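You operate a simulated robot arm through the tools that you are given. There is no shell and no other tool.

The job below is to be done with a simulated robot arm. You get a single attempt, and the scene is never put back.

## Task
Switch the brake lever on. Open the drawer sixty-four, take the cord plug from the deck of the parts cart and leave it in the inside of drawer sixty-four, then shut the sixty-four. Put the steel cup on the yellow strap coil on the top of the rod bench. Take the cap from the top of the rod bench and leave it in the deck of the parts cart. Take the black bung from the top of the small table and leave it on the top shelf of the bay rack. Take the corner block from the top of the bay bench and leave it on the top of the small table. Put the circuit board on the top of the bay bench away on the upper shelf. Shut the table drawer two. Put one of the filters from the parts table shelf on the parts table top. Take the 0.4 torque driver from the top of pallet twenty-four and leave it on top of the rubber foot there. Any order will do. Set down upright: steel cup, circuit board. The brake lever goes to its stop.

Only the result counts: the job must be done as asked and must still hold three seconds after the hand-in. Knocking over, shifting, dropping, spilling or breaking anything else fails it. A push-on lid holds only when it is set on centred and level and pressed home; a screw cap is set on level and turned clockwise until tight.

## Robot
A 5-joint arm with a fingered hand on a trunk, on a base that drives. Base frame: it is fixed to the floor where the robot stands at the start and does not move with it; the origin is under the middle of the robot, x ahead of it, y to its left, z up. Units: cm, degrees, N and s.
With the tool pointing down near the work surface it reaches from about 26 to 56 cm from the robot's upright axis, wherever it stands. Its first joint turns from -115.0 to 115.0 degrees. Places, roughly: brake lever [-70, 230, 40]; bung [225, -525, 75]; cap (5x4x3 cm) [280, -20, 80]; circuit board (8x6x7 cm) [270, -600, 80]; cord plug (12x3x4 cm) [170, 240, 60]; corner block (13x13x3 cm) [260, -580, 80]; deck of the parts cart [160, 250, 60]; drawer sixty-four [290, 80, 60]; filter (6x2x17 cm) [70, -770, 20]; inside of drawer sixty-four [300, 80, 60]; parts table top (24x22 cm) [78, -710, 80]; rubber foot (5x5x3 cm) [-150, -660, 60]; steel cup (8x7x8 cm) [290, 20, 80]; strap coil (11x11x3 cm) [290, 40, 80]; table drawer two [50, -700, 70]; top of the small table [210, -520, 80]; top shelf of the bay rack [290, -290, 140]; torque driver [-150, -675, 75]; upper shelf (36x20 cm) [-332, 42, 118]. The tool tilts only in the upright plane through the base axis and itself; it spins freely about its own axis. Payload 2.9 kg.
The tool frame sits at the grasp point between the pads (the TCP): z along the fingers, y along the line on which they close. The tips reach 2.2 cm beyond it. The gripper opens to 12.4 cm. The gripper's body begins 6 cm behind the TCP. The gripper is a hand of 3 fingers: y runs from the thumb to the fingers, the wrist lies at [0, 0, -21.8] in the tool frame.
Orientation is told as [roll, pitch, yaw] about the base's x, y, z axes, in that order, counted from this pose: with the fingers straight down and closing along the base's y, the tool's x points along the base's -x, its y along +y and its z along -z.

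## Interface
- The arm moves only by the tool move_arm. Its argument "deltas" is a list of rows, each a list of 6 numbers: the shift along the tool's x, y, z in cm, then the turn, a rotation vector about the tool's x, y, z in rad. In form: [[x, y, z, rx, ry, rz], ...]. A call has 1 to 20 rows; each row shifts and turns the commanded pose from where the row before left it, along the tool's axes as they then stand. A row lasts 0.2 s, in which the tool goes at most 5 cm and 8.6 degrees; a call with a longer step from one row to the next is refused whole. A pose out of reach is approached as far as the arm can. The call stops where the force on the tool passes 40 N (or 10 N more than at its start, if that is more) or the arm is blocked; 0.2 s more then pass. In this call time passes only in rows, and 0.2 s behind the last. It gives the time, the measured TCP pose, the force on the tool (base axes), the opening and the grip force at its end, in the units of the frame above (readings bear some noise), with the torque about the TCP (base axes, N m) and any sound that the robot's microphone picked up.
- Cameras (640 x 400 px; columns grow to the right, rows downward): "scene" is now at [1.65, 14.27, 125.83]; the picture's right is [0.05, -1.00, 0.00], its down [-0.67, -0.04, -0.74] and it looks along [0.74, 0.04, -0.67] (base axes); focal length 270 px, centre (320, 200). "wrist" rides on the gripper at [6.4, -3.7, -7.5] in the tool frame; the picture's right is [0.50, 0.87, 0.00], its down [-0.62, 0.36, -0.70] and it looks along [-0.61, 0.35, 0.71] (tool axes); focal length 230 px, centre (320, 200). There is no depth. A picture from a camera that has moved, and an enlarged one, comes with that camera's place and axes in the base frame and with its lens. The place of the scene camera against the robot may be out by one fixed shift of up to 1.2 cm in any direction.
- grab_frame(camera): a new picture of that camera. No time passes.
- raise_lower(by): slides the trunk up (or, below 0, down) by that many cm; the arm and the scene camera ride with it, the base frame stays. It gives what a move gives, with no picture.
- roll_base(legs): drives the robot by 1 to 6 legs, each [ahead, left, turn to the left] in cm, cm and degrees, along the robot's own axes; the way and the turn of a leg run together, so that a leg with both is an arc; at most 150 cm and 180 degrees a leg. The arm and the cameras ride along, it lands a little off, and it stops where it bumps. It gives what a move gives.
- curl_fingers(finger1, finger2, thumb_bend): sets how far each is bent, from 0 (flat) to 1 (curled in); at 0.3 the hand is open as for a grip, at 0.7 the pads meet at the TCP. One left out holds its place. A second passes; each finger stops where it meets its share of the squeeze, and holds until it gets a number again. It is the only way to open and close the hand. It gives what a move gives, with no picture; readings hold the bend of each and the force on the fingers (four entries, about 0 where the hand has none), thumb and palm.
- pan_tilt(pan, tilt): turns the head with the scene camera to pan (to the left, within 155 degrees either way) and tilt (down, from -29 to 69), counted from straight ahead of the robot. It gives what a move gives.
- close_up(camera, box): a new picture of the part [left, top, right, bottom] of that camera's present view, enlarged. No time passes.
- close_job(): hands the job in; it is judged then, once.

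Nothing tells you exact positions but the pictures and the camera data. Unless the task says otherwise, let go and move clear before handing in.

The tools are called after "Emit:" as a command line: name --pt "numbers of a row" for each row, then --argument value for the rest, lists and objects as JSON in quotes. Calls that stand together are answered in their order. move_arm: Moves the arm, as the interface text tells. Its arguments: {"type":"object","properties":{"deltas":{"type":"array","items":{"type":"array","items":{"type":"number"}}}},"required":["deltas"]} The other tools are called the same way: raise_lower (by) slides the trunk up or down; curl_fingers (finger1, finger2, thumb_bend) moves the fingers one by one; roll_base (legs) drives the base; pan_tilt (pan, tilt) turns the head that bears the scene camera; grab_frame (camera) takes a picture; close_up (camera, box) takes an enlarged picture of a part of a camera's view; close_job () hands the job in.

At the start:

```text
t: 0.0
tool_pos: [36.51, 12.01, 70.49]
ee_rot: [0.0, 0.0, 0.0]
ft_force: [-0.9, 0.4, 0.0]
ft_torque: [0.0, 0.01, -0.02]
width: 12.39
gripper_force: 0.0
shape: jaw
bend: [0.3, 0.3, 0.3]
finger forces: [0.0, 0.0, 0.0, 0.1, 0.0, 0.1]
trunk travel left (down, up): [-35.0, 64.0]
robot x, y, heading: [0.14, -0.04, 0.1]
head pan, tilt: [3.1, 42.4]
```

scene: 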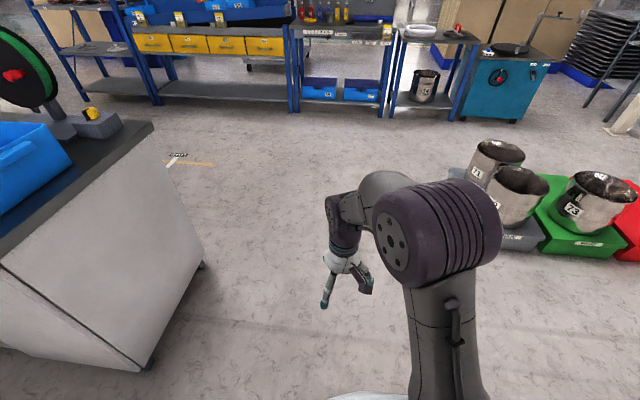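
wrist: 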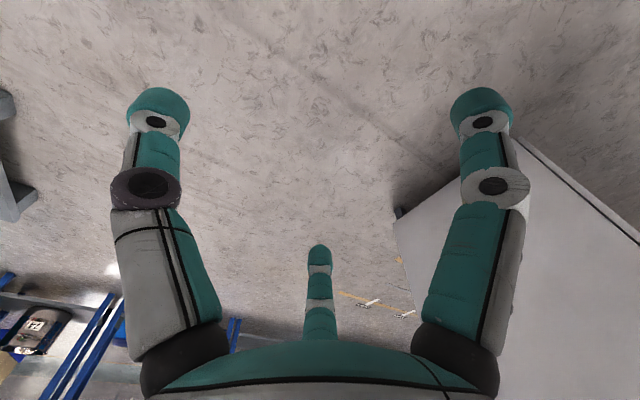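

I see the robot in a workshop, with benches ahead and a workbench to the left. I'll look around first.

Emit:
pan_tilt --pan 0 --tilt 15

Emit:
grab_frame --camera "scene"

Emit:
pan_tilt --pan 60 --tilt 25

Emit:
grab_frame --camera "scene"

Emit:
pan_tilt --pan 120 --tilt 25

Emit:
grab_frame --camera "scene"

Emit:
pan_tilt --pan -60 --tilt 25

Emit:
grab_frame --camera "scene"

Emit:
pan_tilt --pan -120 --tilt 25

Emit:
grab_frame --camera "scene"

```text
t: 0.9
tool_pos: [36.59, 12.04, 70.55]
ee_rot: [0.0, 0.0, 0.0]
ft_force: [-0.8, -0.6, -0.8]
ft_torque: [0.0, -0.03, -0.02]
width: 12.39
gripper_force: 0.1
shape: jaw
bend: [0.3, 0.3, 0.3]
finger forces: [0.1, 0.0, 0.0, 0.0, 0.0, 0.0]
trunk travel left (down, up): [-35.0, 64.0]
robot x, y, heading: [0.18, 0.07, -0.1]
head pan, tilt: [0.0, 15.0]
```

```text
taken
camera scene: at [2.67, 13.83, 130.13], right [0.0, -1.0, 0.0], down [-0.26, 0.0, -0.97], along [0.97, 0.0, -0.26], focal length 270 px, centre (320, 200)
```

scene: 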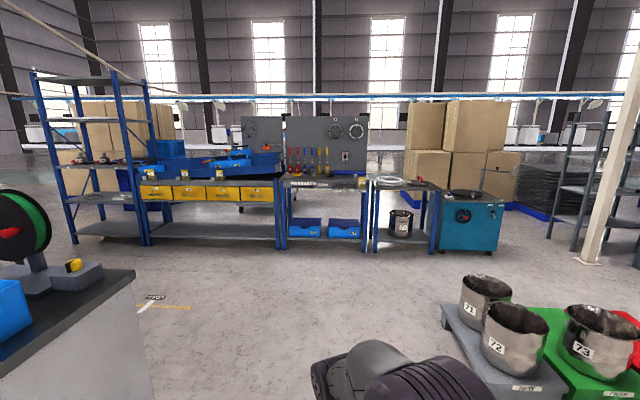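

```text
t: 2.2
tool_pos: [36.45, 11.98, 70.54]
ee_rot: [0.0, 0.0, 0.0]
ft_force: [0.5, -0.2, -0.2]
ft_torque: [0.01, 0.02, 0.0]
width: 12.39
gripper_force: 0.0
shape: jaw
bend: [0.3, 0.3, 0.3]
finger forces: [0.0, 0.0, 0.0, 0.0, 0.0, 0.0]
trunk travel left (down, up): [-35.0, 64.0]
robot x, y, heading: [0.0, -0.18, -0.1]
head pan, tilt: [60.0, 25.0]
```

```text
taken
camera scene: at [-2.05, 21.8, 128.52], right [0.87, -0.5, 0.0], down [-0.21, -0.37, -0.91], along [0.45, 0.78, -0.42], focal length 270 px, centre (320, 200)
```

scene: 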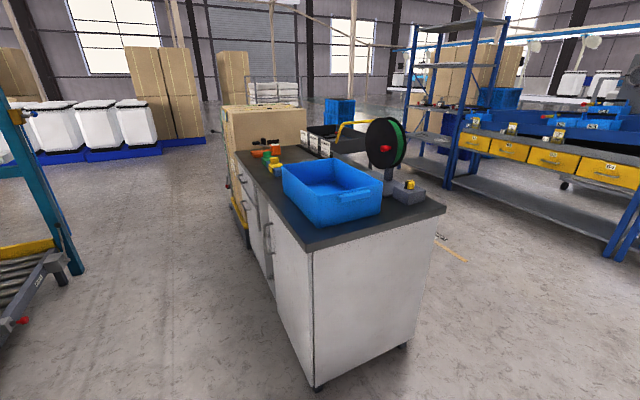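

```text
t: 3.5
tool_pos: [36.53, 12.0, 70.49]
ee_rot: [-0.1, 0.0, 0.0]
ft_force: [-0.4, -0.5, 0.2]
ft_torque: [0.02, 0.01, 0.04]
width: 12.42
gripper_force: 0.0
shape: jaw
bend: [0.3, 0.3, 0.3]
finger forces: [0.1, 0.1, 0.1, 0.0, 0.0, 0.0]
trunk travel left (down, up): [-35.0, 64.0]
robot x, y, heading: [-0.09, 0.28, -0.1]
head pan, tilt: [120.0, 25.0]
```

```text
taken
camera scene: at [-11.27, 21.81, 128.52], right [0.87, 0.5, 0.0], down [0.21, -0.37, -0.91], along [-0.45, 0.79, -0.42], focal length 270 px, centre (320, 200)
```

scene: 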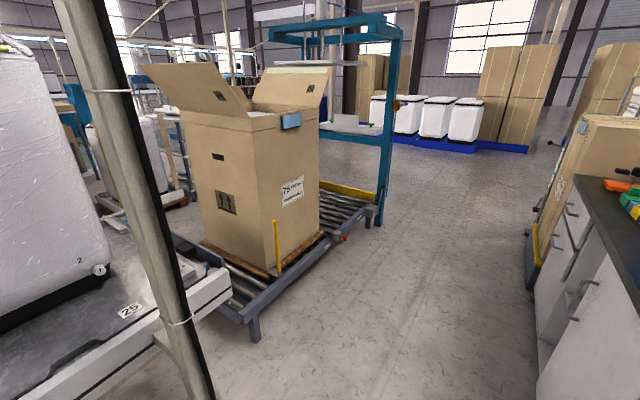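

```text
t: 6.2
tool_pos: [36.5, 11.98, 70.47]
ee_rot: [0.0, 0.0, -0.1]
ft_force: [0.2, -0.5, 0.7]
ft_torque: [-0.05, 0.01, -0.01]
width: 12.38
gripper_force: 0.0
shape: jaw
bend: [0.3, 0.3, 0.3]
finger forces: [0.0, 0.0, 0.0, 0.1, 0.1, 0.0]
trunk travel left (down, up): [-35.0, 64.0]
robot x, y, heading: [-0.41, 0.13, 0.1]
head pan, tilt: [-60.0, 25.0]
```

```text
taken
camera scene: at [-2.06, 5.85, 128.52], right [-0.87, -0.5, 0.0], down [-0.21, 0.37, -0.91], along [0.45, -0.78, -0.42], focal length 270 px, centre (320, 200)
```

scene: 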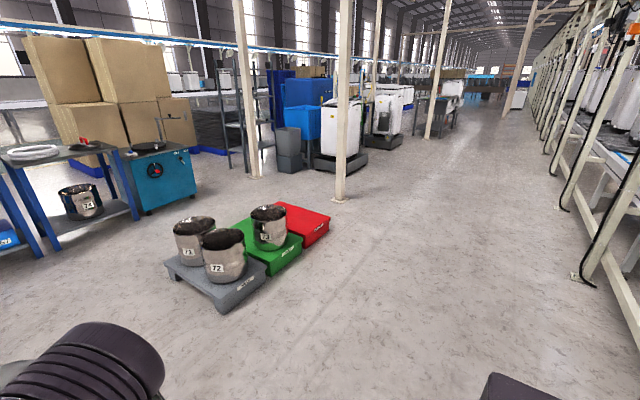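

```text
t: 7.5
tool_pos: [36.5, 12.01, 70.5]
ee_rot: [0.0, 0.0, 0.1]
ft_force: [-0.5, 0.1, 0.2]
ft_torque: [-0.01, 0.02, -0.02]
width: 12.42
gripper_force: 0.1
shape: jaw
bend: [0.3, 0.3, 0.3]
finger forces: [0.0, 0.1, 0.1, 0.1, 0.0, 0.0]
trunk travel left (down, up): [-35.0, 64.0]
robot x, y, heading: [-0.56, -0.26, -0.2]
head pan, tilt: [-120.0, 25.0]
```

```text
taken
camera scene: at [-11.27, 5.84, 128.52], right [-0.87, 0.5, 0.0], down [0.21, 0.37, -0.91], along [-0.45, -0.79, -0.42], focal length 270 px, centre (320, 200)
```

scene: 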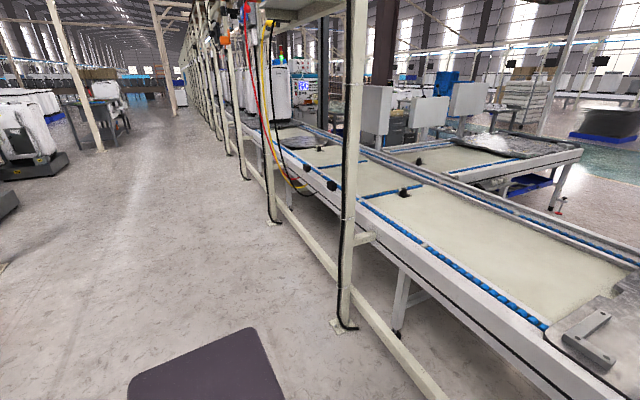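

The task's stations are spread widely. I'll take close-ups ahead: yellow drawers, rod bench, and then the lever.

Emit:
pan_tilt --pan 0 --tilt 15

Emit:
close_up --camera "scene" --box '[120, 130, 280, 230]'

Emit:
close_up --camera "scene" --box '[270, 130, 430, 230]'

Emit:
pan_tilt --pan 60 --tilt 25

Emit:
close_up --camera "scene" --box '[220, 90, 460, 240]'

Emit:
pan_tilt --pan 120 --tilt 25

Emit:
close_up --camera "scene" --box '[300, 140, 460, 240]'

```text
t: 9.5
tool_pos: [36.42, 11.97, 70.57]
ee_rot: [-0.1, 0.0, -0.1]
ft_force: [-0.2, -0.5, 0.4]
ft_torque: [0.03, -0.01, -0.01]
width: 12.38
gripper_force: 0.1
shape: jaw
bend: [0.3, 0.3, 0.3]
finger forces: [0.0, 0.0, 0.1, 0.0, 0.0, 0.0]
trunk travel left (down, up): [-35.0, 64.0]
robot x, y, heading: [-0.3, -0.12, -0.2]
head pan, tilt: [0.0, 15.0]
```

```text
4.00 times, centred on (200, 180) of scene
camera zoom: at [2.67, 13.82, 130.14], right [0.0, -1.0, 0.0], down [-0.26, 0.0, -0.97], along [0.97, 0.0, -0.26], focal length 1082 px, centre (800, 280)
```

zoom: 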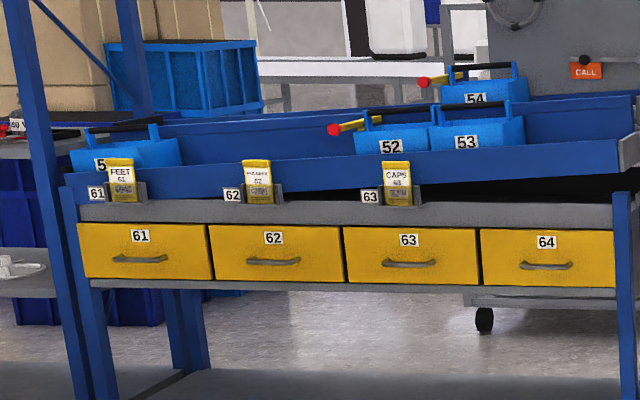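

```text
4.00 times, centred on (350, 180) of scene
camera zoom: at [2.67, 13.82, 130.14], right [0.0, -1.0, 0.0], down [-0.26, 0.0, -0.97], along [0.97, 0.0, -0.26], focal length 1082 px, centre (200, 280)
```

zoom: 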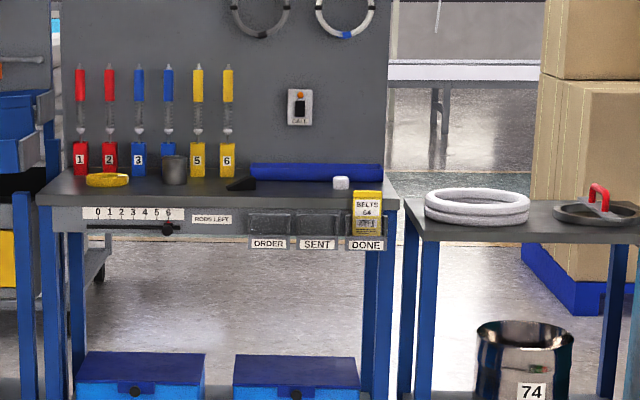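

```text
t: 10.8
tool_pos: [36.43, 11.94, 70.53]
ee_rot: [0.0, 0.0, 0.0]
ft_force: [-0.4, 1.3, -0.6]
ft_torque: [-0.02, -0.01, -0.01]
width: 12.37
gripper_force: 0.1
shape: jaw
bend: [0.3, 0.3, 0.3]
finger forces: [0.1, 0.0, 0.1, 0.0, 0.0, 0.0]
trunk travel left (down, up): [-35.0, 64.0]
robot x, y, heading: [0.37, -0.19, -0.0]
head pan, tilt: [60.0, 25.0]
```

```text
2.67 times, centred on (340, 165) of scene
camera zoom: at [-2.05, 21.8, 128.52], right [0.87, -0.5, 0.0], down [-0.21, -0.37, -0.91], along [0.45, 0.78, -0.42], focal length 721 px, centre (267, 293)
```

zoom: 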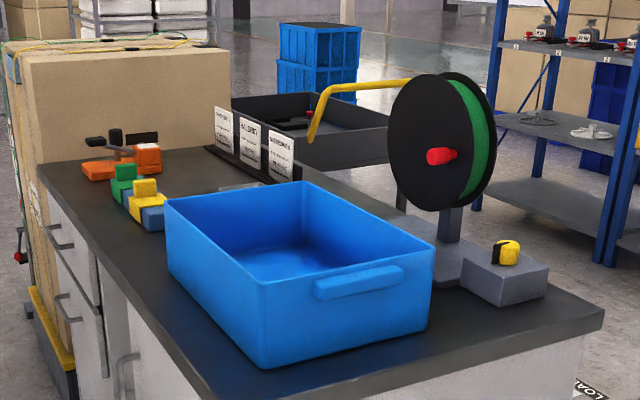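

```text
t: 12.1
tool_pos: [36.49, 12.0, 70.47]
ee_rot: [0.0, 0.0, -0.1]
ft_force: [0.6, 0.7, -0.3]
ft_torque: [-0.02, -0.01, 0.01]
width: 12.39
gripper_force: 0.1
shape: jaw
bend: [0.3, 0.3, 0.3]
finger forces: [0.1, 0.0, 0.0, 0.1, 0.1, 0.0]
trunk travel left (down, up): [-35.0, 64.0]
robot x, y, heading: [-0.34, 0.24, -0.1]
head pan, tilt: [120.0, 25.0]
```

```text
4.00 times, centred on (380, 190) of scene
camera zoom: at [-11.27, 21.81, 128.52], right [0.87, 0.5, 0.0], down [0.21, -0.37, -0.91], along [-0.45, 0.79, -0.42], focal length 1082 px, centre (80, 240)
```

zoom: 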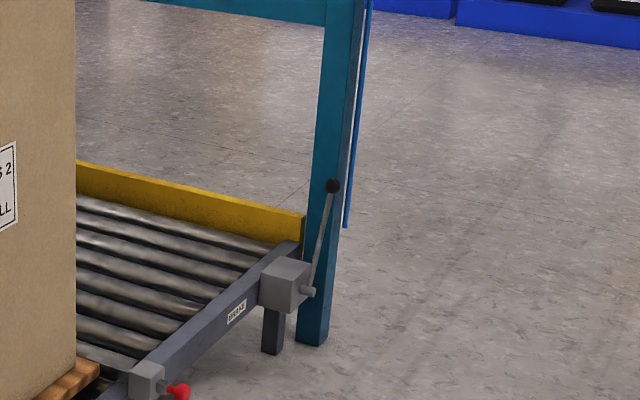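

The brake lever with black knob, the drawers and the rod bench objects are visible. Next I check the robot's own base size, looking down.

Emit:
pan_tilt --pan 0 --tilt 69

Emit:
grab_frame --camera "scene"

Emit:
pan_tilt --pan -120 --tilt 69

Emit:
grab_frame --camera "scene"

Emit:
pan_tilt --pan 120 --tilt 69

Emit:
grab_frame --camera "scene"

```text
t: 14.1
tool_pos: [36.54, 12.0, 70.56]
ee_rot: [0.0, 0.0, 0.0]
ft_force: [-0.2, -0.6, -0.2]
ft_torque: [-0.01, -0.02, 0.05]
width: 12.4
gripper_force: 0.0
shape: jaw
bend: [0.3, 0.3, 0.3]
finger forces: [0.0, 0.1, 0.1, 0.0, 0.0, 0.0]
trunk travel left (down, up): [-35.0, 64.0]
robot x, y, heading: [0.19, 0.26, -0.0]
head pan, tilt: [0.0, 68.8]
```

```text
taken
camera scene: at [-1.07, 13.83, 122.57], right [0.0, -1.0, 0.0], down [-0.93, 0.0, -0.36], along [0.36, 0.0, -0.93], focal length 270 px, centre (320, 200)
```

scene: 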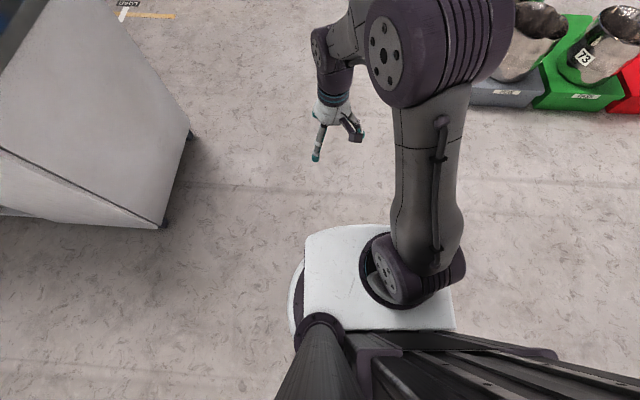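

```text
t: 16.1
tool_pos: [36.54, 12.15, 70.42]
ee_rot: [0.0, 0.0, 0.0]
ft_force: [0.7, 0.3, 0.5]
ft_torque: [-0.01, -0.03, 0.02]
width: 12.39
gripper_force: 0.1
shape: jaw
bend: [0.3, 0.3, 0.3]
finger forces: [0.0, 0.1, 0.0, 0.0, 0.0, 0.1]
trunk travel left (down, up): [-35.0, 64.0]
robot x, y, heading: [-0.12, -0.19, -0.1]
head pan, tilt: [-120.0, 68.8]
```

```text
taken
camera scene: at [-9.46, 8.98, 122.57], right [-0.87, 0.5, 0.0], down [0.47, 0.81, -0.36], along [-0.18, -0.31, -0.93], focal length 270 px, centre (320, 200)
```

scene: 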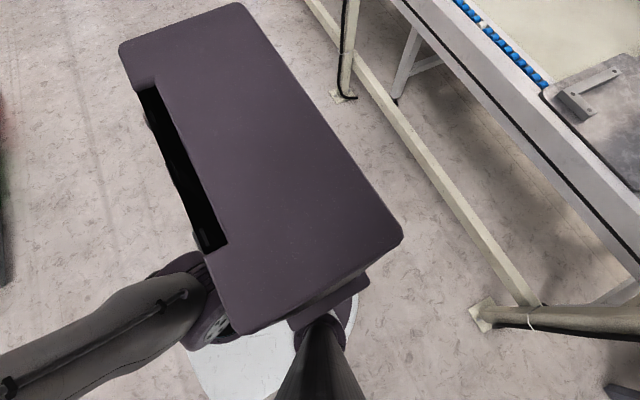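

```text
t: 19.5
tool_pos: [36.57, 12.04, 70.56]
ee_rot: [-0.1, 0.1, -0.1]
ft_force: [-0.2, -1.0, -0.1]
ft_torque: [0.03, -0.01, 0.0]
width: 12.37
gripper_force: 0.2
shape: jaw
bend: [0.3, 0.3, 0.3]
finger forces: [0.0, 0.0, 0.0, 0.1, 0.0, 0.0]
trunk travel left (down, up): [-35.0, 64.0]
robot x, y, heading: [-0.13, 0.46, -0.0]
head pan, tilt: [120.0, 68.8]
```

```text
taken
camera scene: at [-9.46, 18.67, 122.57], right [0.87, 0.5, 0.0], down [0.47, -0.81, -0.36], along [-0.18, 0.31, -0.93], focal length 270 px, centre (320, 200)
```

scene: 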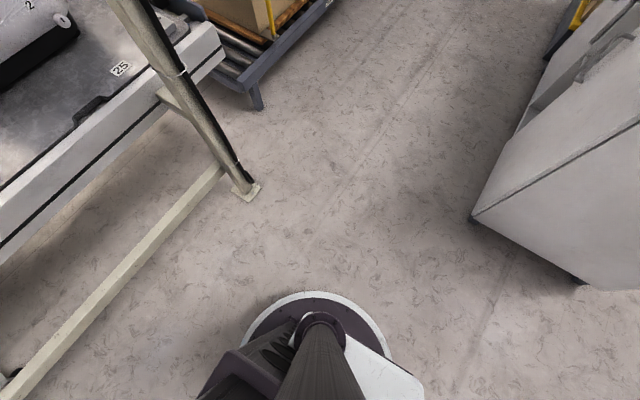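

Base radius looks about 25 cm. I raise the trunk and drive toward the rod bench, then look closely.

Emit:
raise_lower --by 35

Emit:
roll_base --legs '[[100, 10, 0], [80, 10, 0]]'

Emit:
pan_tilt --pan 0 --tilt 40

Emit:
grab_frame --camera "scene"

Emit:
grab_frame --camera "wrist"

```text
t: 22.9
tool_pos: [36.52, 12.09, 105.42]
ee_rot: [0.0, -0.1, 0.1]
ft_force: [0.5, 1.0, -0.5]
ft_torque: [0.04, -0.02, 0.04]
width: 12.4
gripper_force: 0.1
shape: jaw
bend: [0.3, 0.3, 0.3]
finger forces: [0.0, 0.1, 0.0, 0.1, 0.0, 0.0]
trunk travel left (down, up): [-70.0, 29.0]
robot x, y, heading: [-0.25, -0.02, -0.1]
head pan, tilt: [120.0, 68.8]
```

```text
t: 31.9
tool_pos: [213.31, 33.09, 105.5]
ee_rot: [0.0, -0.1, 0.5]
ft_force: [-0.4, 0.6, 0.1]
ft_torque: [-0.01, 0.01, -0.02]
width: 12.39
gripper_force: 0.2
shape: jaw
bend: [0.3, 0.3, 0.3]
finger forces: [0.0, 0.1, 0.1, 0.0, 0.0, 0.0]
trunk travel left (down, up): [-70.0, 29.0]
robot x, y, heading: [176.97, 20.75, 0.5]
head pan, tilt: [120.0, 68.8]
```

```text
t: 33.9
tool_pos: [213.07, 33.07, 105.53]
ee_rot: [0.0, 0.0, 0.6]
ft_force: [0.1, -1.0, -0.5]
ft_torque: [-0.02, -0.04, 0.02]
width: 12.41
gripper_force: 0.0
shape: jaw
bend: [0.3, 0.3, 0.3]
finger forces: [0.0, 0.0, 0.1, 0.1, 0.1, 0.1]
trunk travel left (down, up): [-70.0, 29.0]
robot x, y, heading: [176.25, 20.48, 0.5]
head pan, tilt: [0.0, 40.0]
```

```text
taken
camera scene: at [178.5, 34.58, 161.18], right [0.01, -1.0, 0.0], down [-0.64, -0.01, -0.77], along [0.77, 0.01, -0.64], focal length 270 px, centre (320, 200)
```

scene: 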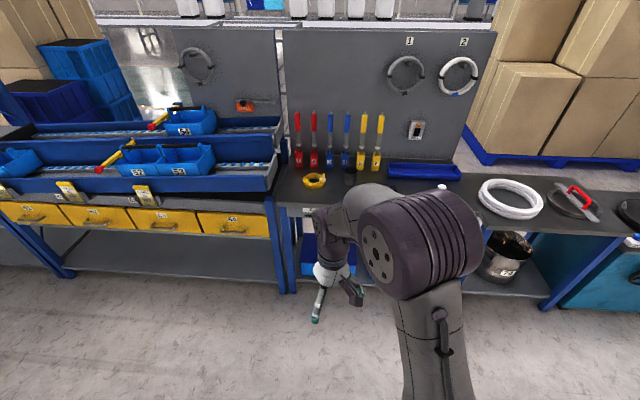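

```text
taken
camera wrist: at [206.76, 29.32, 112.98], right [-0.51, 0.86, 0.0], down [0.61, 0.36, 0.7], along [0.6, 0.36, -0.71], focal length 230 px, centre (320, 200)
```

wrist: 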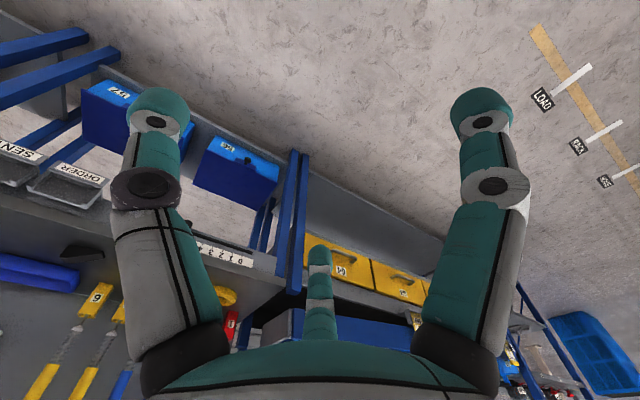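

The wrist view is upside-down relative to the world, with thumb at left and two fingers at right and far. I'll test how the hand closes.

Emit:
curl_fingers --finger1 0.6 --finger2 0.6 --thumb_bend 0.6

Emit:
grab_frame --camera "wrist"

Emit:
close_up --camera "scene" --box '[280, 200, 400, 340]'

Emit:
curl_fingers --finger1 0.3 --finger2 0.6 --thumb_bend 0.3

Emit:
grab_frame --camera "wrist"

Emit:
curl_fingers --finger1 0.0 --finger2 0.0 --thumb_bend 0.0

Emit:
grab_frame --camera "wrist"

```text
t: 34.9
tool_pos: [213.21, 33.05, 105.55]
ee_rot: [0.0, 0.0, 0.5]
ft_force: [0.0, -0.5, -0.5]
ft_torque: [0.02, -0.03, 0.01]
width: 2.28
gripper_force: 0.1
shape: fingers
bend: [0.6, 0.6, 0.6]
finger forces: [0.0, 0.0, 0.0, 0.1, 0.0, 0.0]
trunk travel left (down, up): [-70.0, 29.0]
robot x, y, heading: [176.6, 20.52, 0.5]
head pan, tilt: [0.0, 40.0]
```

```text
taken
camera wrist: at [206.76, 29.32, 112.98], right [-0.51, 0.86, 0.0], down [0.61, 0.36, 0.7], along [0.6, 0.36, -0.71], focal length 230 px, centre (320, 200)
```

wrist: 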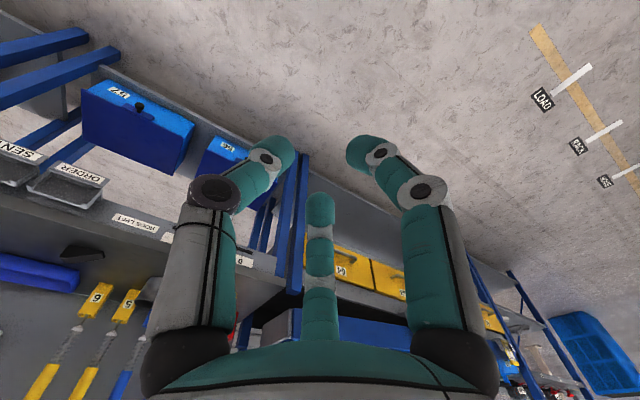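

```text
2.86 times, centred on (340, 270) of scene
camera zoom: at [178.5, 34.57, 161.18], right [0.01, -1.0, 0.0], down [-0.64, -0.01, -0.77], along [0.77, 0.01, -0.64], focal length 773 px, centre (263, 0)
```

zoom: 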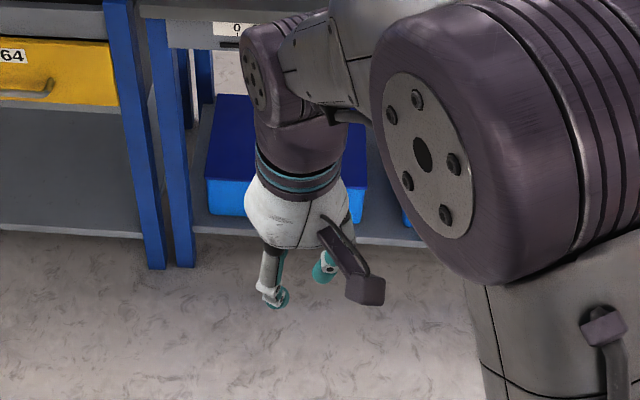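

```text
t: 35.9
tool_pos: [213.19, 33.02, 105.58]
ee_rot: [0.1, 0.0, 0.5]
ft_force: [0.0, 0.3, -0.6]
ft_torque: [0.02, -0.02, 0.01]
width: 10.35
gripper_force: 0.0
shape: fingers
bend: [0.3, 0.6, 0.3]
finger forces: [0.0, 0.0, 0.0, 0.0, 0.0, 0.0]
trunk travel left (down, up): [-70.0, 29.0]
robot x, y, heading: [177.04, 20.91, 0.4]
head pan, tilt: [0.0, 40.0]
```

```text
taken
camera wrist: at [206.76, 29.32, 112.99], right [-0.51, 0.86, 0.0], down [0.61, 0.36, 0.7], along [0.6, 0.36, -0.71], focal length 230 px, centre (320, 200)
```

wrist: 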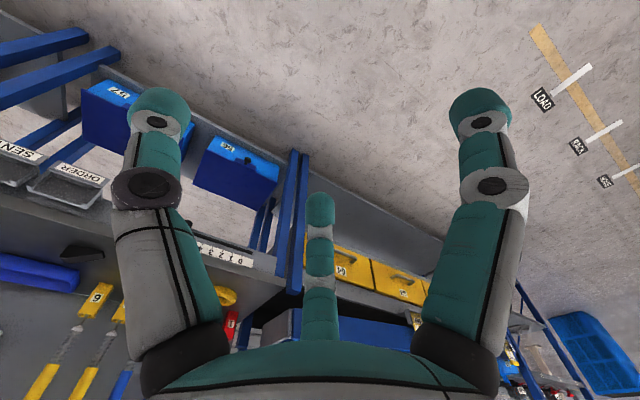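

```text
t: 36.9
tool_pos: [213.17, 33.13, 105.56]
ee_rot: [0.0, 0.0, 0.5]
ft_force: [0.0, 0.6, -0.7]
ft_torque: [0.0, 0.0, 0.01]
width: 14.8
gripper_force: 0.1
shape: fingers
bend: [0.01, 0.01, 0.0]
finger forces: [0.1, 0.1, 0.0, 0.0, 0.0, 0.0]
trunk travel left (down, up): [-70.0, 29.0]
robot x, y, heading: [176.78, 20.65, 0.4]
head pan, tilt: [0.0, 40.0]
```

```text
taken
camera wrist: at [206.76, 29.32, 112.98], right [-0.51, 0.86, 0.0], down [0.61, 0.36, 0.7], along [0.6, 0.36, -0.71], focal length 230 px, centre (320, 200)
```

wrist: 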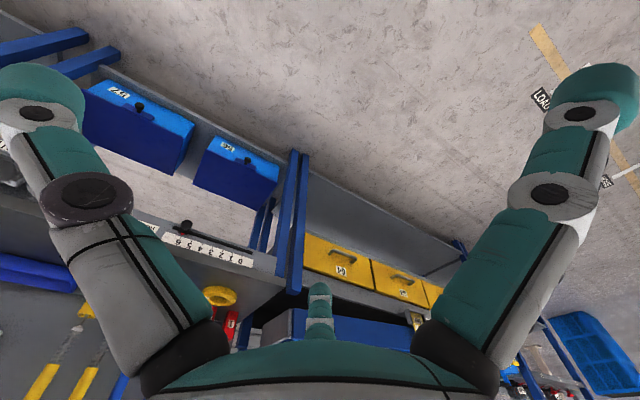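

Three digits close radially (finger2 is the far one). Bench front edge looks to be near x≈275, coil near (290,39.5). I'll drive closer.

Emit:
curl_fingers --finger1 0.3 --finger2 0.3 --thumb_bend 0.3

Emit:
roll_base --legs '[[54, 0, 0]]'

Emit:
pan_tilt --pan 0 --tilt 60

Emit:
grab_frame --camera "scene"

Emit:
grab_frame --camera "wrist"

```text
t: 37.9
tool_pos: [213.18, 33.06, 105.56]
ee_rot: [0.1, 0.0, 0.5]
ft_force: [0.8, 0.6, -0.1]
ft_torque: [0.02, -0.04, 0.02]
width: 10.44
gripper_force: 0.0
shape: fingers
bend: [0.3, 0.3, 0.3]
finger forces: [0.0, 0.0, 0.0, 0.0, 0.0, 0.0]
trunk travel left (down, up): [-70.0, 29.0]
robot x, y, heading: [177.08, 20.83, 0.6]
head pan, tilt: [0.0, 40.0]
```

```text
t: 41.0
tool_pos: [267.67, 32.11, 105.45]
ee_rot: [0.0, 0.0, -0.8]
ft_force: [0.1, 0.1, -1.2]
ft_torque: [-0.02, -0.01, -0.01]
width: 10.44
gripper_force: 0.1
shape: fingers
bend: [0.3, 0.3, 0.3]
finger forces: [0.0, 0.1, 0.0, 0.0, 0.0, 0.0]
trunk travel left (down, up): [-70.0, 29.0]
robot x, y, heading: [231.32, 20.66, -0.8]
head pan, tilt: [0.0, 40.0]
```

```text
t: 41.9
tool_pos: [267.75, 32.25, 105.58]
ee_rot: [-0.1, 0.1, -0.8]
ft_force: [0.0, 0.1, 0.2]
ft_torque: [0.05, 0.0, -0.02]
width: 10.44
gripper_force: 0.0
shape: fingers
bend: [0.3, 0.3, 0.3]
finger forces: [0.1, 0.0, 0.0, 0.0, 0.1, 0.0]
trunk travel left (down, up): [-70.0, 29.0]
robot x, y, heading: [230.83, 20.33, -0.7]
head pan, tilt: [0.0, 60.0]
```

```text
taken
camera scene: at [231.3, 34.41, 158.52], right [-0.01, -1.0, 0.0], down [-0.87, 0.01, -0.5], along [0.5, -0.01, -0.87], focal length 270 px, centre (320, 200)
```

scene: 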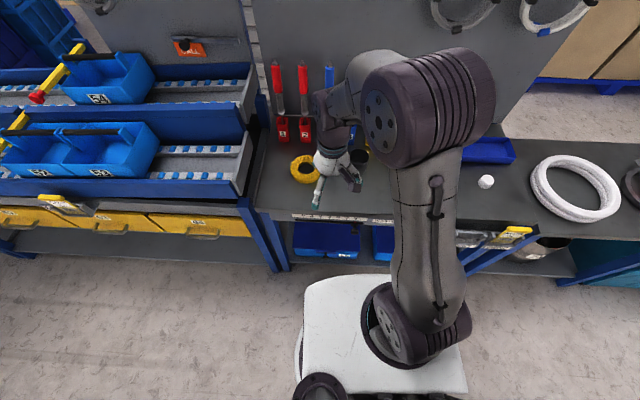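

```text
taken
camera wrist: at [261.25, 28.54, 112.99], right [-0.49, 0.87, 0.0], down [0.62, 0.35, 0.7], along [0.61, 0.34, -0.71], focal length 230 px, centre (320, 200)
```

wrist: 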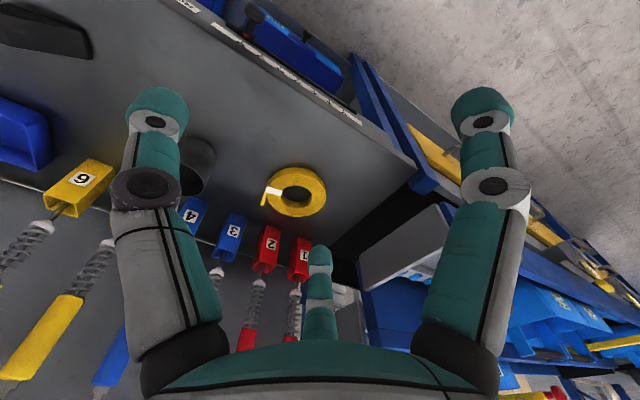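

Coil is at about (288,38.6) by both cameras. I move the hand right to see the cup and the cap.

Emit:
move_arm --pt "0 -5 0 0 0 0" --pt "0 -5 0 0 0 0" --pt "0 -5 0 0 0 0"

Emit:
grab_frame --camera "wrist"

Emit:
grab_frame --camera "scene"

```text
t: 42.7
tool_pos: [267.61, 17.07, 105.58]
ee_rot: [0.1, -0.1, -0.6]
ft_force: [0.4, 0.2, -0.3]
ft_torque: [0.05, -0.03, -0.04]
width: 10.47
gripper_force: 0.0
shape: fingers
bend: [0.3, 0.3, 0.3]
finger forces: [0.0, 0.0, 0.0, 0.0, 0.0, 0.0]
trunk travel left (down, up): [-70.0, 29.0]
robot x, y, heading: [231.42, 20.7, -0.8]
head pan, tilt: [0.0, 60.0]
```

```text
taken
camera wrist: at [261.03, 13.48, 113.14], right [-0.49, 0.87, 0.0], down [0.62, 0.35, 0.7], along [0.61, 0.34, -0.71], focal length 230 px, centre (320, 200)
```

wrist: 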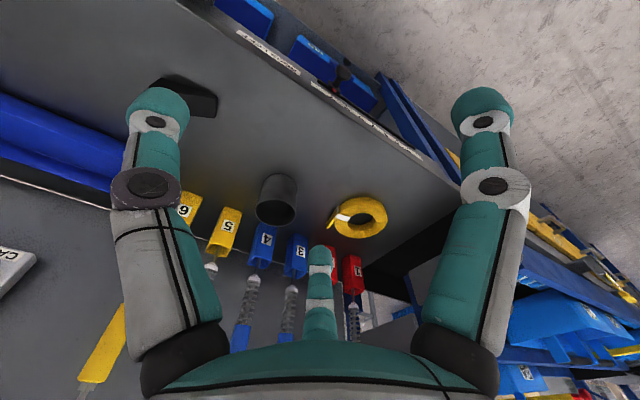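

```text
taken
camera scene: at [231.29, 34.19, 158.53], right [-0.01, -1.0, 0.0], down [-0.87, 0.01, -0.5], along [0.5, -0.01, -0.87], focal length 270 px, centre (320, 200)
```

scene: 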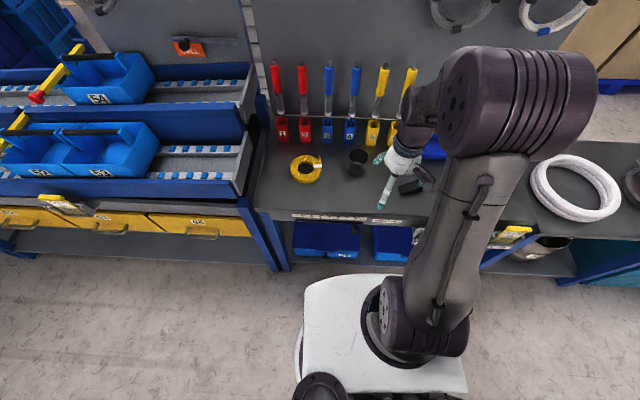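

Emit:
close_up --camera "scene" --box '[260, 100, 420, 200]'

Emit:
close_up --camera "wrist" --box '[220, 140, 420, 260]'

```text
4.00 times, centred on (340, 150) of scene
camera zoom: at [231.29, 34.19, 158.53], right [-0.01, -1.0, 0.0], down [-0.87, 0.01, -0.5], along [0.5, -0.01, -0.87], focal length 1082 px, centre (240, 400)
```

zoom: 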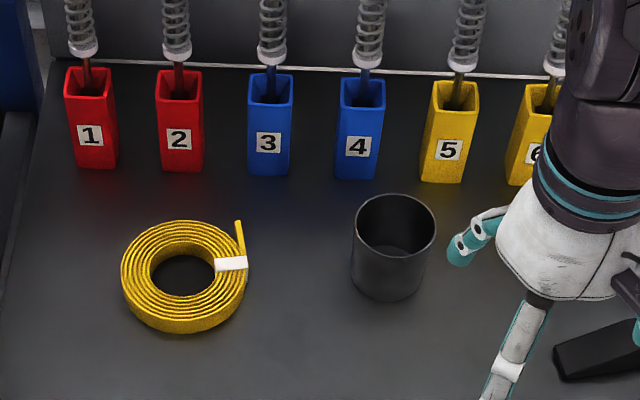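

```text
3.20 times, centred on (320, 200) of wrist
camera zoom: at [261.03, 13.48, 113.14], right [-0.49, 0.87, 0.0], down [0.62, 0.35, 0.7], along [0.61, 0.34, -0.71], focal length 736 px, centre (320, 200)
```

zoom: 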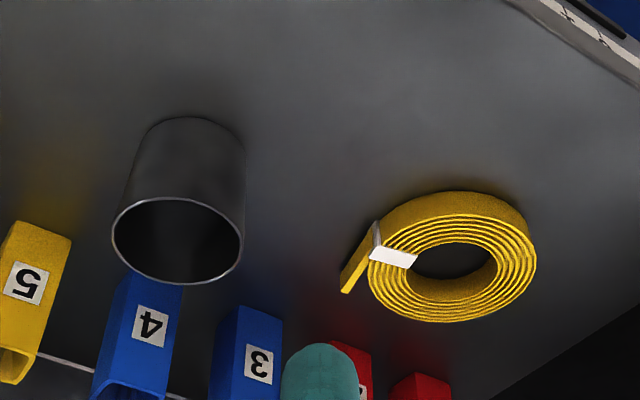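

The cup is a plain cylinder, ~7 cm across, rim near z≈87, centre ≈(289.3,20.6). I move the base slightly nearer, staying short of the bench.

Emit:
roll_base --legs '[[5, 5, 0.7]]'

Emit:
grab_frame --camera "wrist"

Emit:
close_up --camera "scene" --box '[260, 140, 460, 340]'

```text
t: 43.7
tool_pos: [272.72, 22.66, 105.59]
ee_rot: [0.1, -0.1, -0.2]
ft_force: [1.0, -0.5, 0.5]
ft_torque: [-0.04, 0.01, 0.0]
width: 10.42
gripper_force: 0.0
shape: fingers
bend: [0.3, 0.3, 0.3]
finger forces: [0.1, 0.0, 0.0, 0.0, 0.0, 0.0]
trunk travel left (down, up): [-70.0, 29.0]
robot x, y, heading: [236.46, 25.55, -0.5]
head pan, tilt: [0.0, 60.0]
```

```text
taken
camera wrist: at [266.28, 19.06, 113.13], right [-0.5, 0.87, 0.0], down [0.62, 0.36, 0.7], along [0.61, 0.35, -0.71], focal length 230 px, centre (320, 200)
```

wrist: 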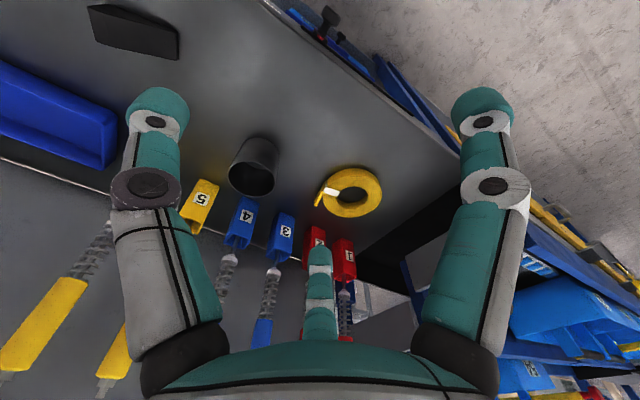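

```text
2.00 times, centred on (360, 240) of scene
camera zoom: at [236.34, 39.51, 158.5], right [0.0, -1.0, 0.0], down [-0.87, 0.0, -0.5], along [0.5, 0.0, -0.87], focal length 541 px, centre (240, 120)
```

zoom: 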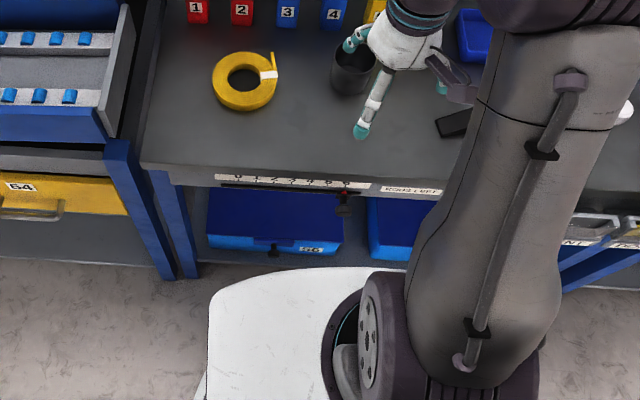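

Emit:
close_up --camera "wrist" --box '[200, 120, 400, 240]'

```text
3.20 times, centred on (300, 180) of wrist
camera zoom: at [266.28, 19.06, 113.13], right [-0.5, 0.87, 0.0], down [0.62, 0.36, 0.7], along [0.61, 0.35, -0.71], focal length 736 px, centre (384, 264)
```

zoom: 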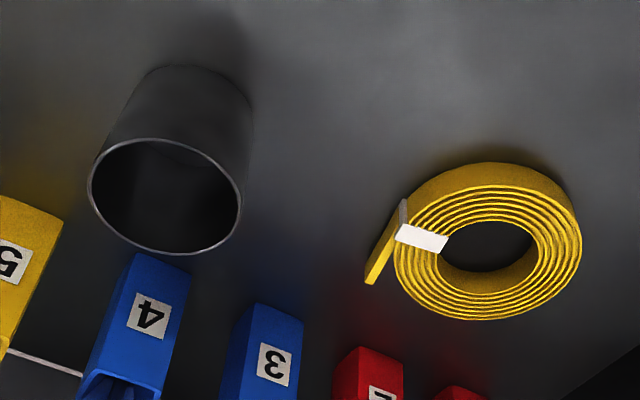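

Triangulating two wrist views gives the cup at about (291,21.2), rim z≈86. I move the hand above it and recheck from close range.

Emit:
move_arm --pt "-4.5 -0.3 1.5 0 0 0" --pt "-4.5 -0.3 1.5 0 0 0" --pt "-4.5 -0.3 1.5 0 0 0" --pt "-4.5 -0.3 1.5 0 0 0"

Emit:
grab_frame --camera "wrist"

Emit:
grab_frame --camera "scene"

```text
t: 44.7
tool_pos: [291.18, 21.55, 99.74]
ee_rot: [0.1, 0.2, -0.2]
ft_force: [0.4, -0.3, 0.7]
ft_torque: [0.0, 0.0, -0.02]
width: 10.43
gripper_force: 0.0
shape: fingers
bend: [0.3, 0.3, 0.3]
finger forces: [0.0, 0.1, 0.0, 0.0, 0.1, 0.0]
trunk travel left (down, up): [-70.0, 29.0]
robot x, y, heading: [236.01, 25.64, -0.1]
head pan, tilt: [0.0, 60.0]
```

```text
taken
camera wrist: at [284.71, 17.9, 107.18], right [-0.5, 0.87, 0.0], down [0.62, 0.35, 0.7], along [0.61, 0.35, -0.72], focal length 230 px, centre (320, 200)
```

wrist: 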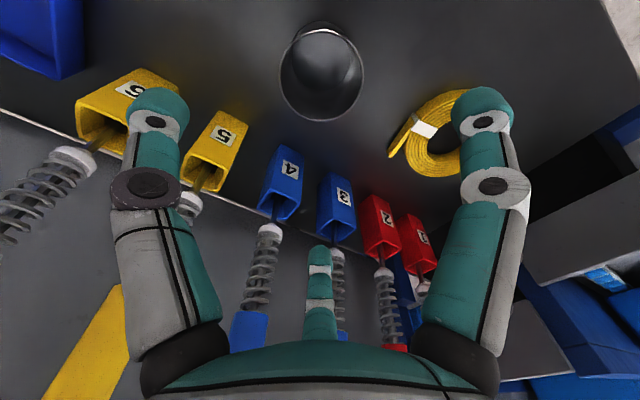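

```text
taken
camera scene: at [236.5, 39.41, 158.51], right [0.0, -1.0, 0.0], down [-0.87, 0.0, -0.5], along [0.5, 0.0, -0.87], focal length 270 px, centre (320, 200)
```

scene: 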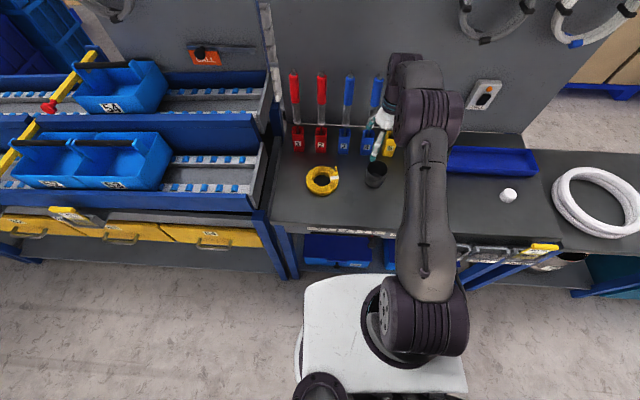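

Cup centre ≈(290.3,21.2), rim z≈86.4. I lower the open hand around it.

Emit:
move_arm --pt "0.8 -0.3 3 0 0 0" --pt "0 0 4 0 0 0" --pt "0 0 3 0 0 0"

Emit:
grab_frame --camera "wrist"

```text
t: 45.5
tool_pos: [289.84, 20.91, 89.44]
ee_rot: [0.0, 0.0, -0.2]
ft_force: [-0.1, -0.7, 0.1]
ft_torque: [0.0, -0.03, 0.01]
width: 10.43
gripper_force: 0.1
shape: fingers
bend: [0.3, 0.3, 0.3]
finger forces: [0.1, 0.0, 0.0, 0.0, 0.0, 0.0]
trunk travel left (down, up): [-70.0, 29.0]
robot x, y, heading: [236.06, 25.85, -0.2]
head pan, tilt: [0.0, 60.0]
```

```text
taken
camera wrist: at [283.4, 17.32, 96.91], right [-0.5, 0.87, 0.0], down [0.62, 0.35, 0.7], along [0.61, 0.35, -0.71], focal length 230 px, centre (320, 200)
```

wrist: 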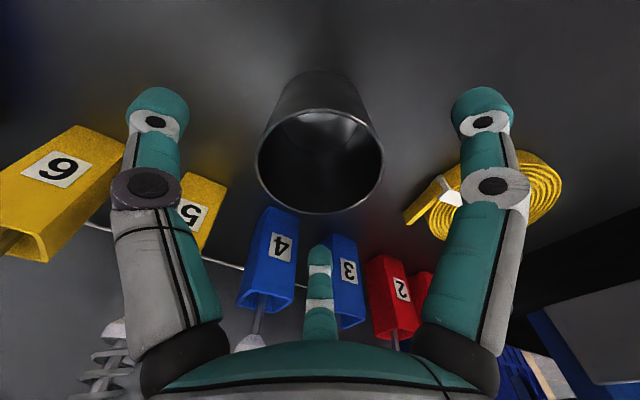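

The cup is centred at (289.7,21.0), rim z 86.4. I lower and close.

Emit:
move_arm --pt "0 0 3 0 0 0" --pt "0 0 3 0 0 0"

Emit:
curl_fingers --finger1 0.6 --finger2 0.6 --thumb_bend 0.6

Emit:
grab_frame --camera "wrist"

```text
t: 46.1
tool_pos: [289.97, 20.89, 83.5]
ee_rot: [0.0, 0.0, -0.2]
ft_force: [-1.3, 0.3, 0.0]
ft_torque: [0.02, 0.02, -0.01]
width: 10.44
gripper_force: 0.1
shape: fingers
bend: [0.3, 0.3, 0.3]
finger forces: [0.0, 0.1, 0.1, 0.0, 0.0, 0.1]
trunk travel left (down, up): [-70.0, 29.0]
robot x, y, heading: [236.37, 25.6, -0.2]
head pan, tilt: [0.0, 60.0]
```

```text
t: 47.1
tool_pos: [289.96, 20.87, 83.64]
ee_rot: [0.0, 0.0, -0.2]
ft_force: [-0.3, -0.3, 0.8]
ft_torque: [-0.08, -0.06, 0.0]
width: 4.75
gripper_force: 12.2
shape: fingers
bend: [0.5, 0.5, 0.53]
finger forces: [7.9, 7.2, 0.0, 0.0, 9.1, 0.0]
trunk travel left (down, up): [-70.0, 29.0]
robot x, y, heading: [236.18, 25.55, -0.2]
head pan, tilt: [0.0, 60.0]
```

```text
taken
camera wrist: at [283.41, 17.24, 91.08], right [-0.5, 0.87, 0.0], down [0.62, 0.35, 0.7], along [0.61, 0.35, -0.71], focal length 230 px, centre (320, 200)
```

wrist: 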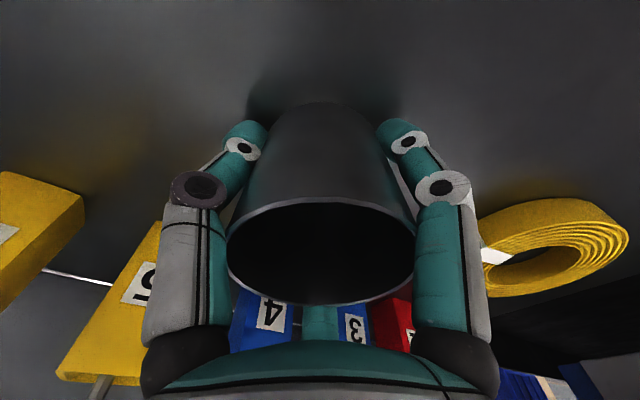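

Gripped. I lift the cup and look at the coil.

Emit:
move_arm --pt "0 0 -2 0 0 0" --pt "0 0 -4 0 0 0" --pt "0 0 -4 0 0 0"

Emit:
grab_frame --camera "wrist"

Emit:
close_up --camera "scene" --box '[260, 120, 420, 220]'

```text
t: 47.9
tool_pos: [289.83, 21.07, 93.54]
ee_rot: [-0.1, -0.1, -0.2]
ft_force: [0.2, 0.1, -0.3]
ft_torque: [-0.01, 0.0, -0.01]
width: 4.74
gripper_force: 11.3
shape: fingers
bend: [0.5, 0.5, 0.53]
finger forces: [7.9, 7.1, 0.0, 0.1, 8.9, 0.0]
trunk travel left (down, up): [-70.0, 29.0]
robot x, y, heading: [236.46, 25.2, -0.2]
head pan, tilt: [0.0, 60.0]
```

```text
taken
camera wrist: at [283.41, 17.44, 101.03], right [-0.5, 0.87, 0.0], down [0.62, 0.35, 0.7], along [0.61, 0.35, -0.71], focal length 230 px, centre (320, 200)
```

wrist: 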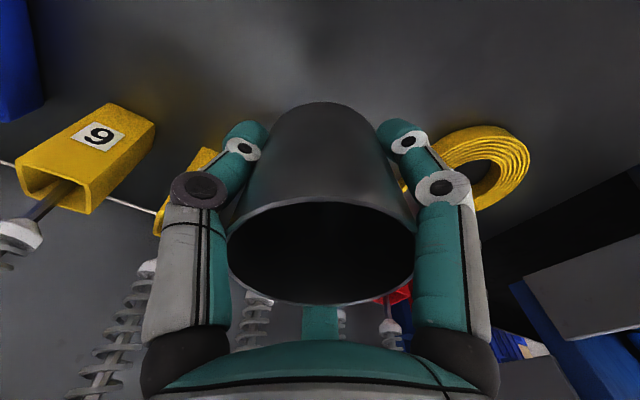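

```text
4.00 times, centred on (340, 170) of scene
camera zoom: at [236.16, 39.43, 158.5], right [0.0, -1.0, 0.0], down [-0.87, 0.0, -0.5], along [0.5, 0.0, -0.87], focal length 1082 px, centre (240, 320)
```

zoom: 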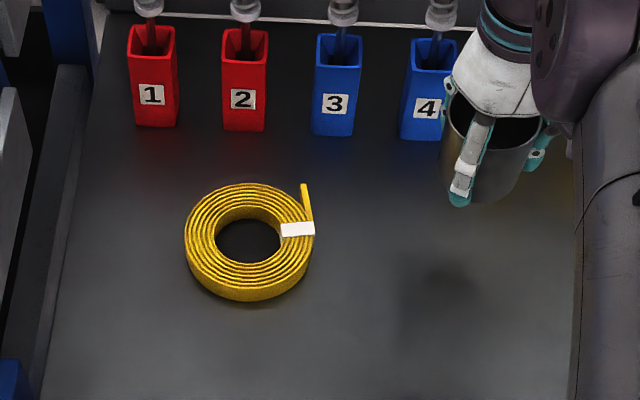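

I bring the cup above the coil and check alignment.

Emit:
move_arm --pt "0 4.6 0 0 0 0" --pt "0 4.6 0 0 0 0" --pt "0 4.6 0 0 0 0" --pt "0 4.6 0 0 0 0"

Emit:
grab_frame --camera "wrist"

Emit:
close_up --camera "scene" --box '[260, 120, 420, 220]'

```text
t: 48.9
tool_pos: [290.01, 39.46, 93.82]
ee_rot: [-0.2, 0.0, -0.2]
ft_force: [-0.5, 0.1, -0.9]
ft_torque: [-0.01, -0.02, 0.03]
width: 4.74
gripper_force: 11.5
shape: fingers
bend: [0.5, 0.5, 0.53]
finger forces: [7.6, 7.0, 0.0, 0.0, 8.8, 0.2]
trunk travel left (down, up): [-70.0, 29.0]
robot x, y, heading: [236.1, 25.63, -0.2]
head pan, tilt: [0.0, 60.0]
```

```text
taken
camera wrist: at [283.5, 35.91, 101.31], right [-0.5, 0.87, 0.0], down [0.62, 0.35, 0.7], along [0.61, 0.35, -0.71], focal length 230 px, centre (320, 200)
```

wrist: 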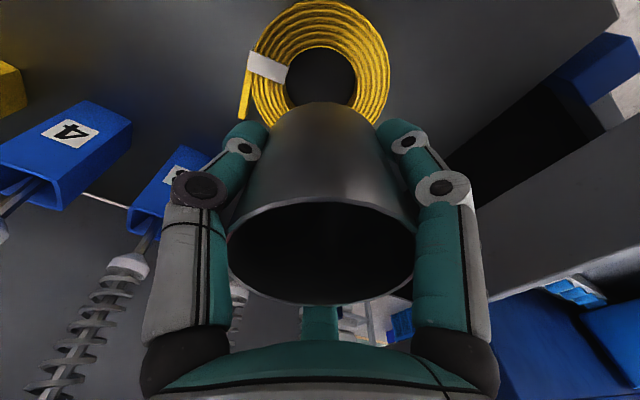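

```text
4.00 times, centred on (340, 170) of scene
camera zoom: at [236.26, 39.58, 158.49], right [0.0, -1.0, 0.0], down [-0.87, 0.0, -0.5], along [0.5, 0.0, -0.87], focal length 1082 px, centre (240, 320)
```

zoom: 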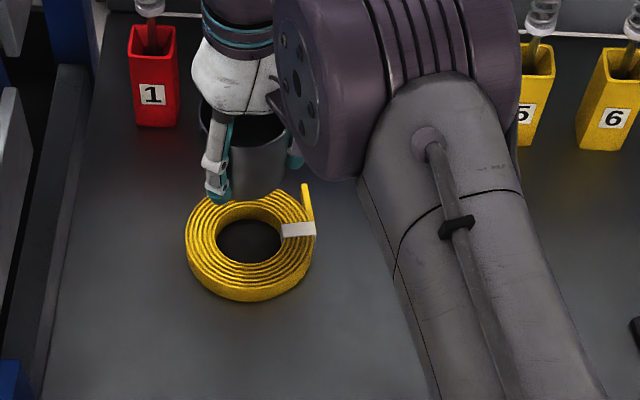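

Coil centre ≈(288.4,38.8). I correct and lower toward the coil.

Emit:
move_arm --pt "1.5 -0.7 1.5 0 0 0" --pt "0 0 3 0 0 0" --pt "0 0 1.8 0 0 0"

Emit:
grab_frame --camera "wrist"

Emit:
close_up --camera "scene" --box '[260, 120, 420, 220]'

```text
t: 49.7
tool_pos: [288.27, 38.66, 87.37]
ee_rot: [0.0, 0.0, -0.1]
ft_force: [0.5, 0.3, -1.2]
ft_torque: [0.0, 0.01, -0.02]
width: 4.75
gripper_force: 11.1
shape: fingers
bend: [0.5, 0.5, 0.53]
finger forces: [7.7, 7.1, 0.1, 0.0, 8.5, 0.1]
trunk travel left (down, up): [-70.0, 29.0]
robot x, y, heading: [236.02, 25.68, -0.3]
head pan, tilt: [0.0, 60.0]
```

```text
taken
camera wrist: at [281.85, 34.97, 94.87], right [-0.5, 0.87, 0.0], down [0.62, 0.35, 0.7], along [0.61, 0.35, -0.71], focal length 230 px, centre (320, 200)
```

wrist: 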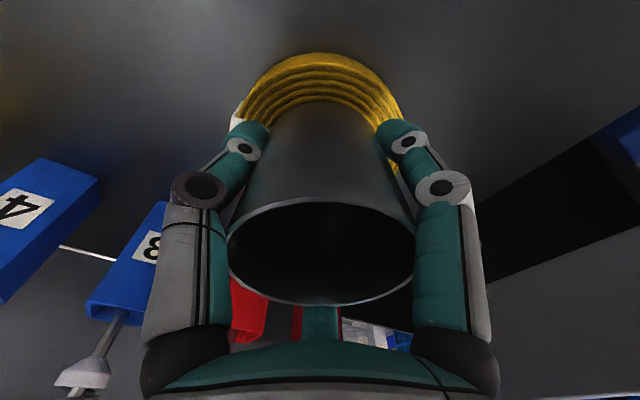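

```text
4.00 times, centred on (340, 170) of scene
camera zoom: at [236.22, 39.43, 158.51], right [0.0, -1.0, 0.0], down [-0.87, 0.0, -0.5], along [0.5, 0.0, -0.87], focal length 1082 px, centre (240, 320)
```

zoom: 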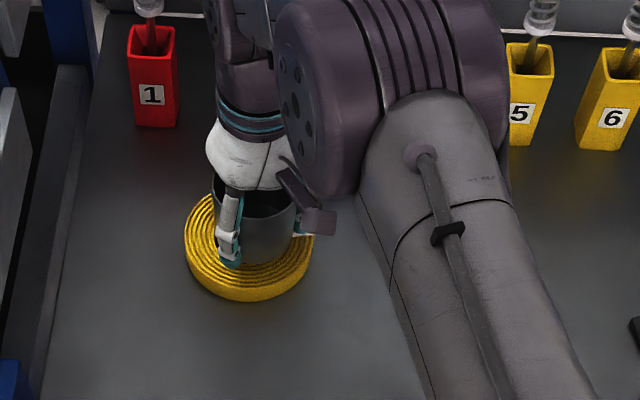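

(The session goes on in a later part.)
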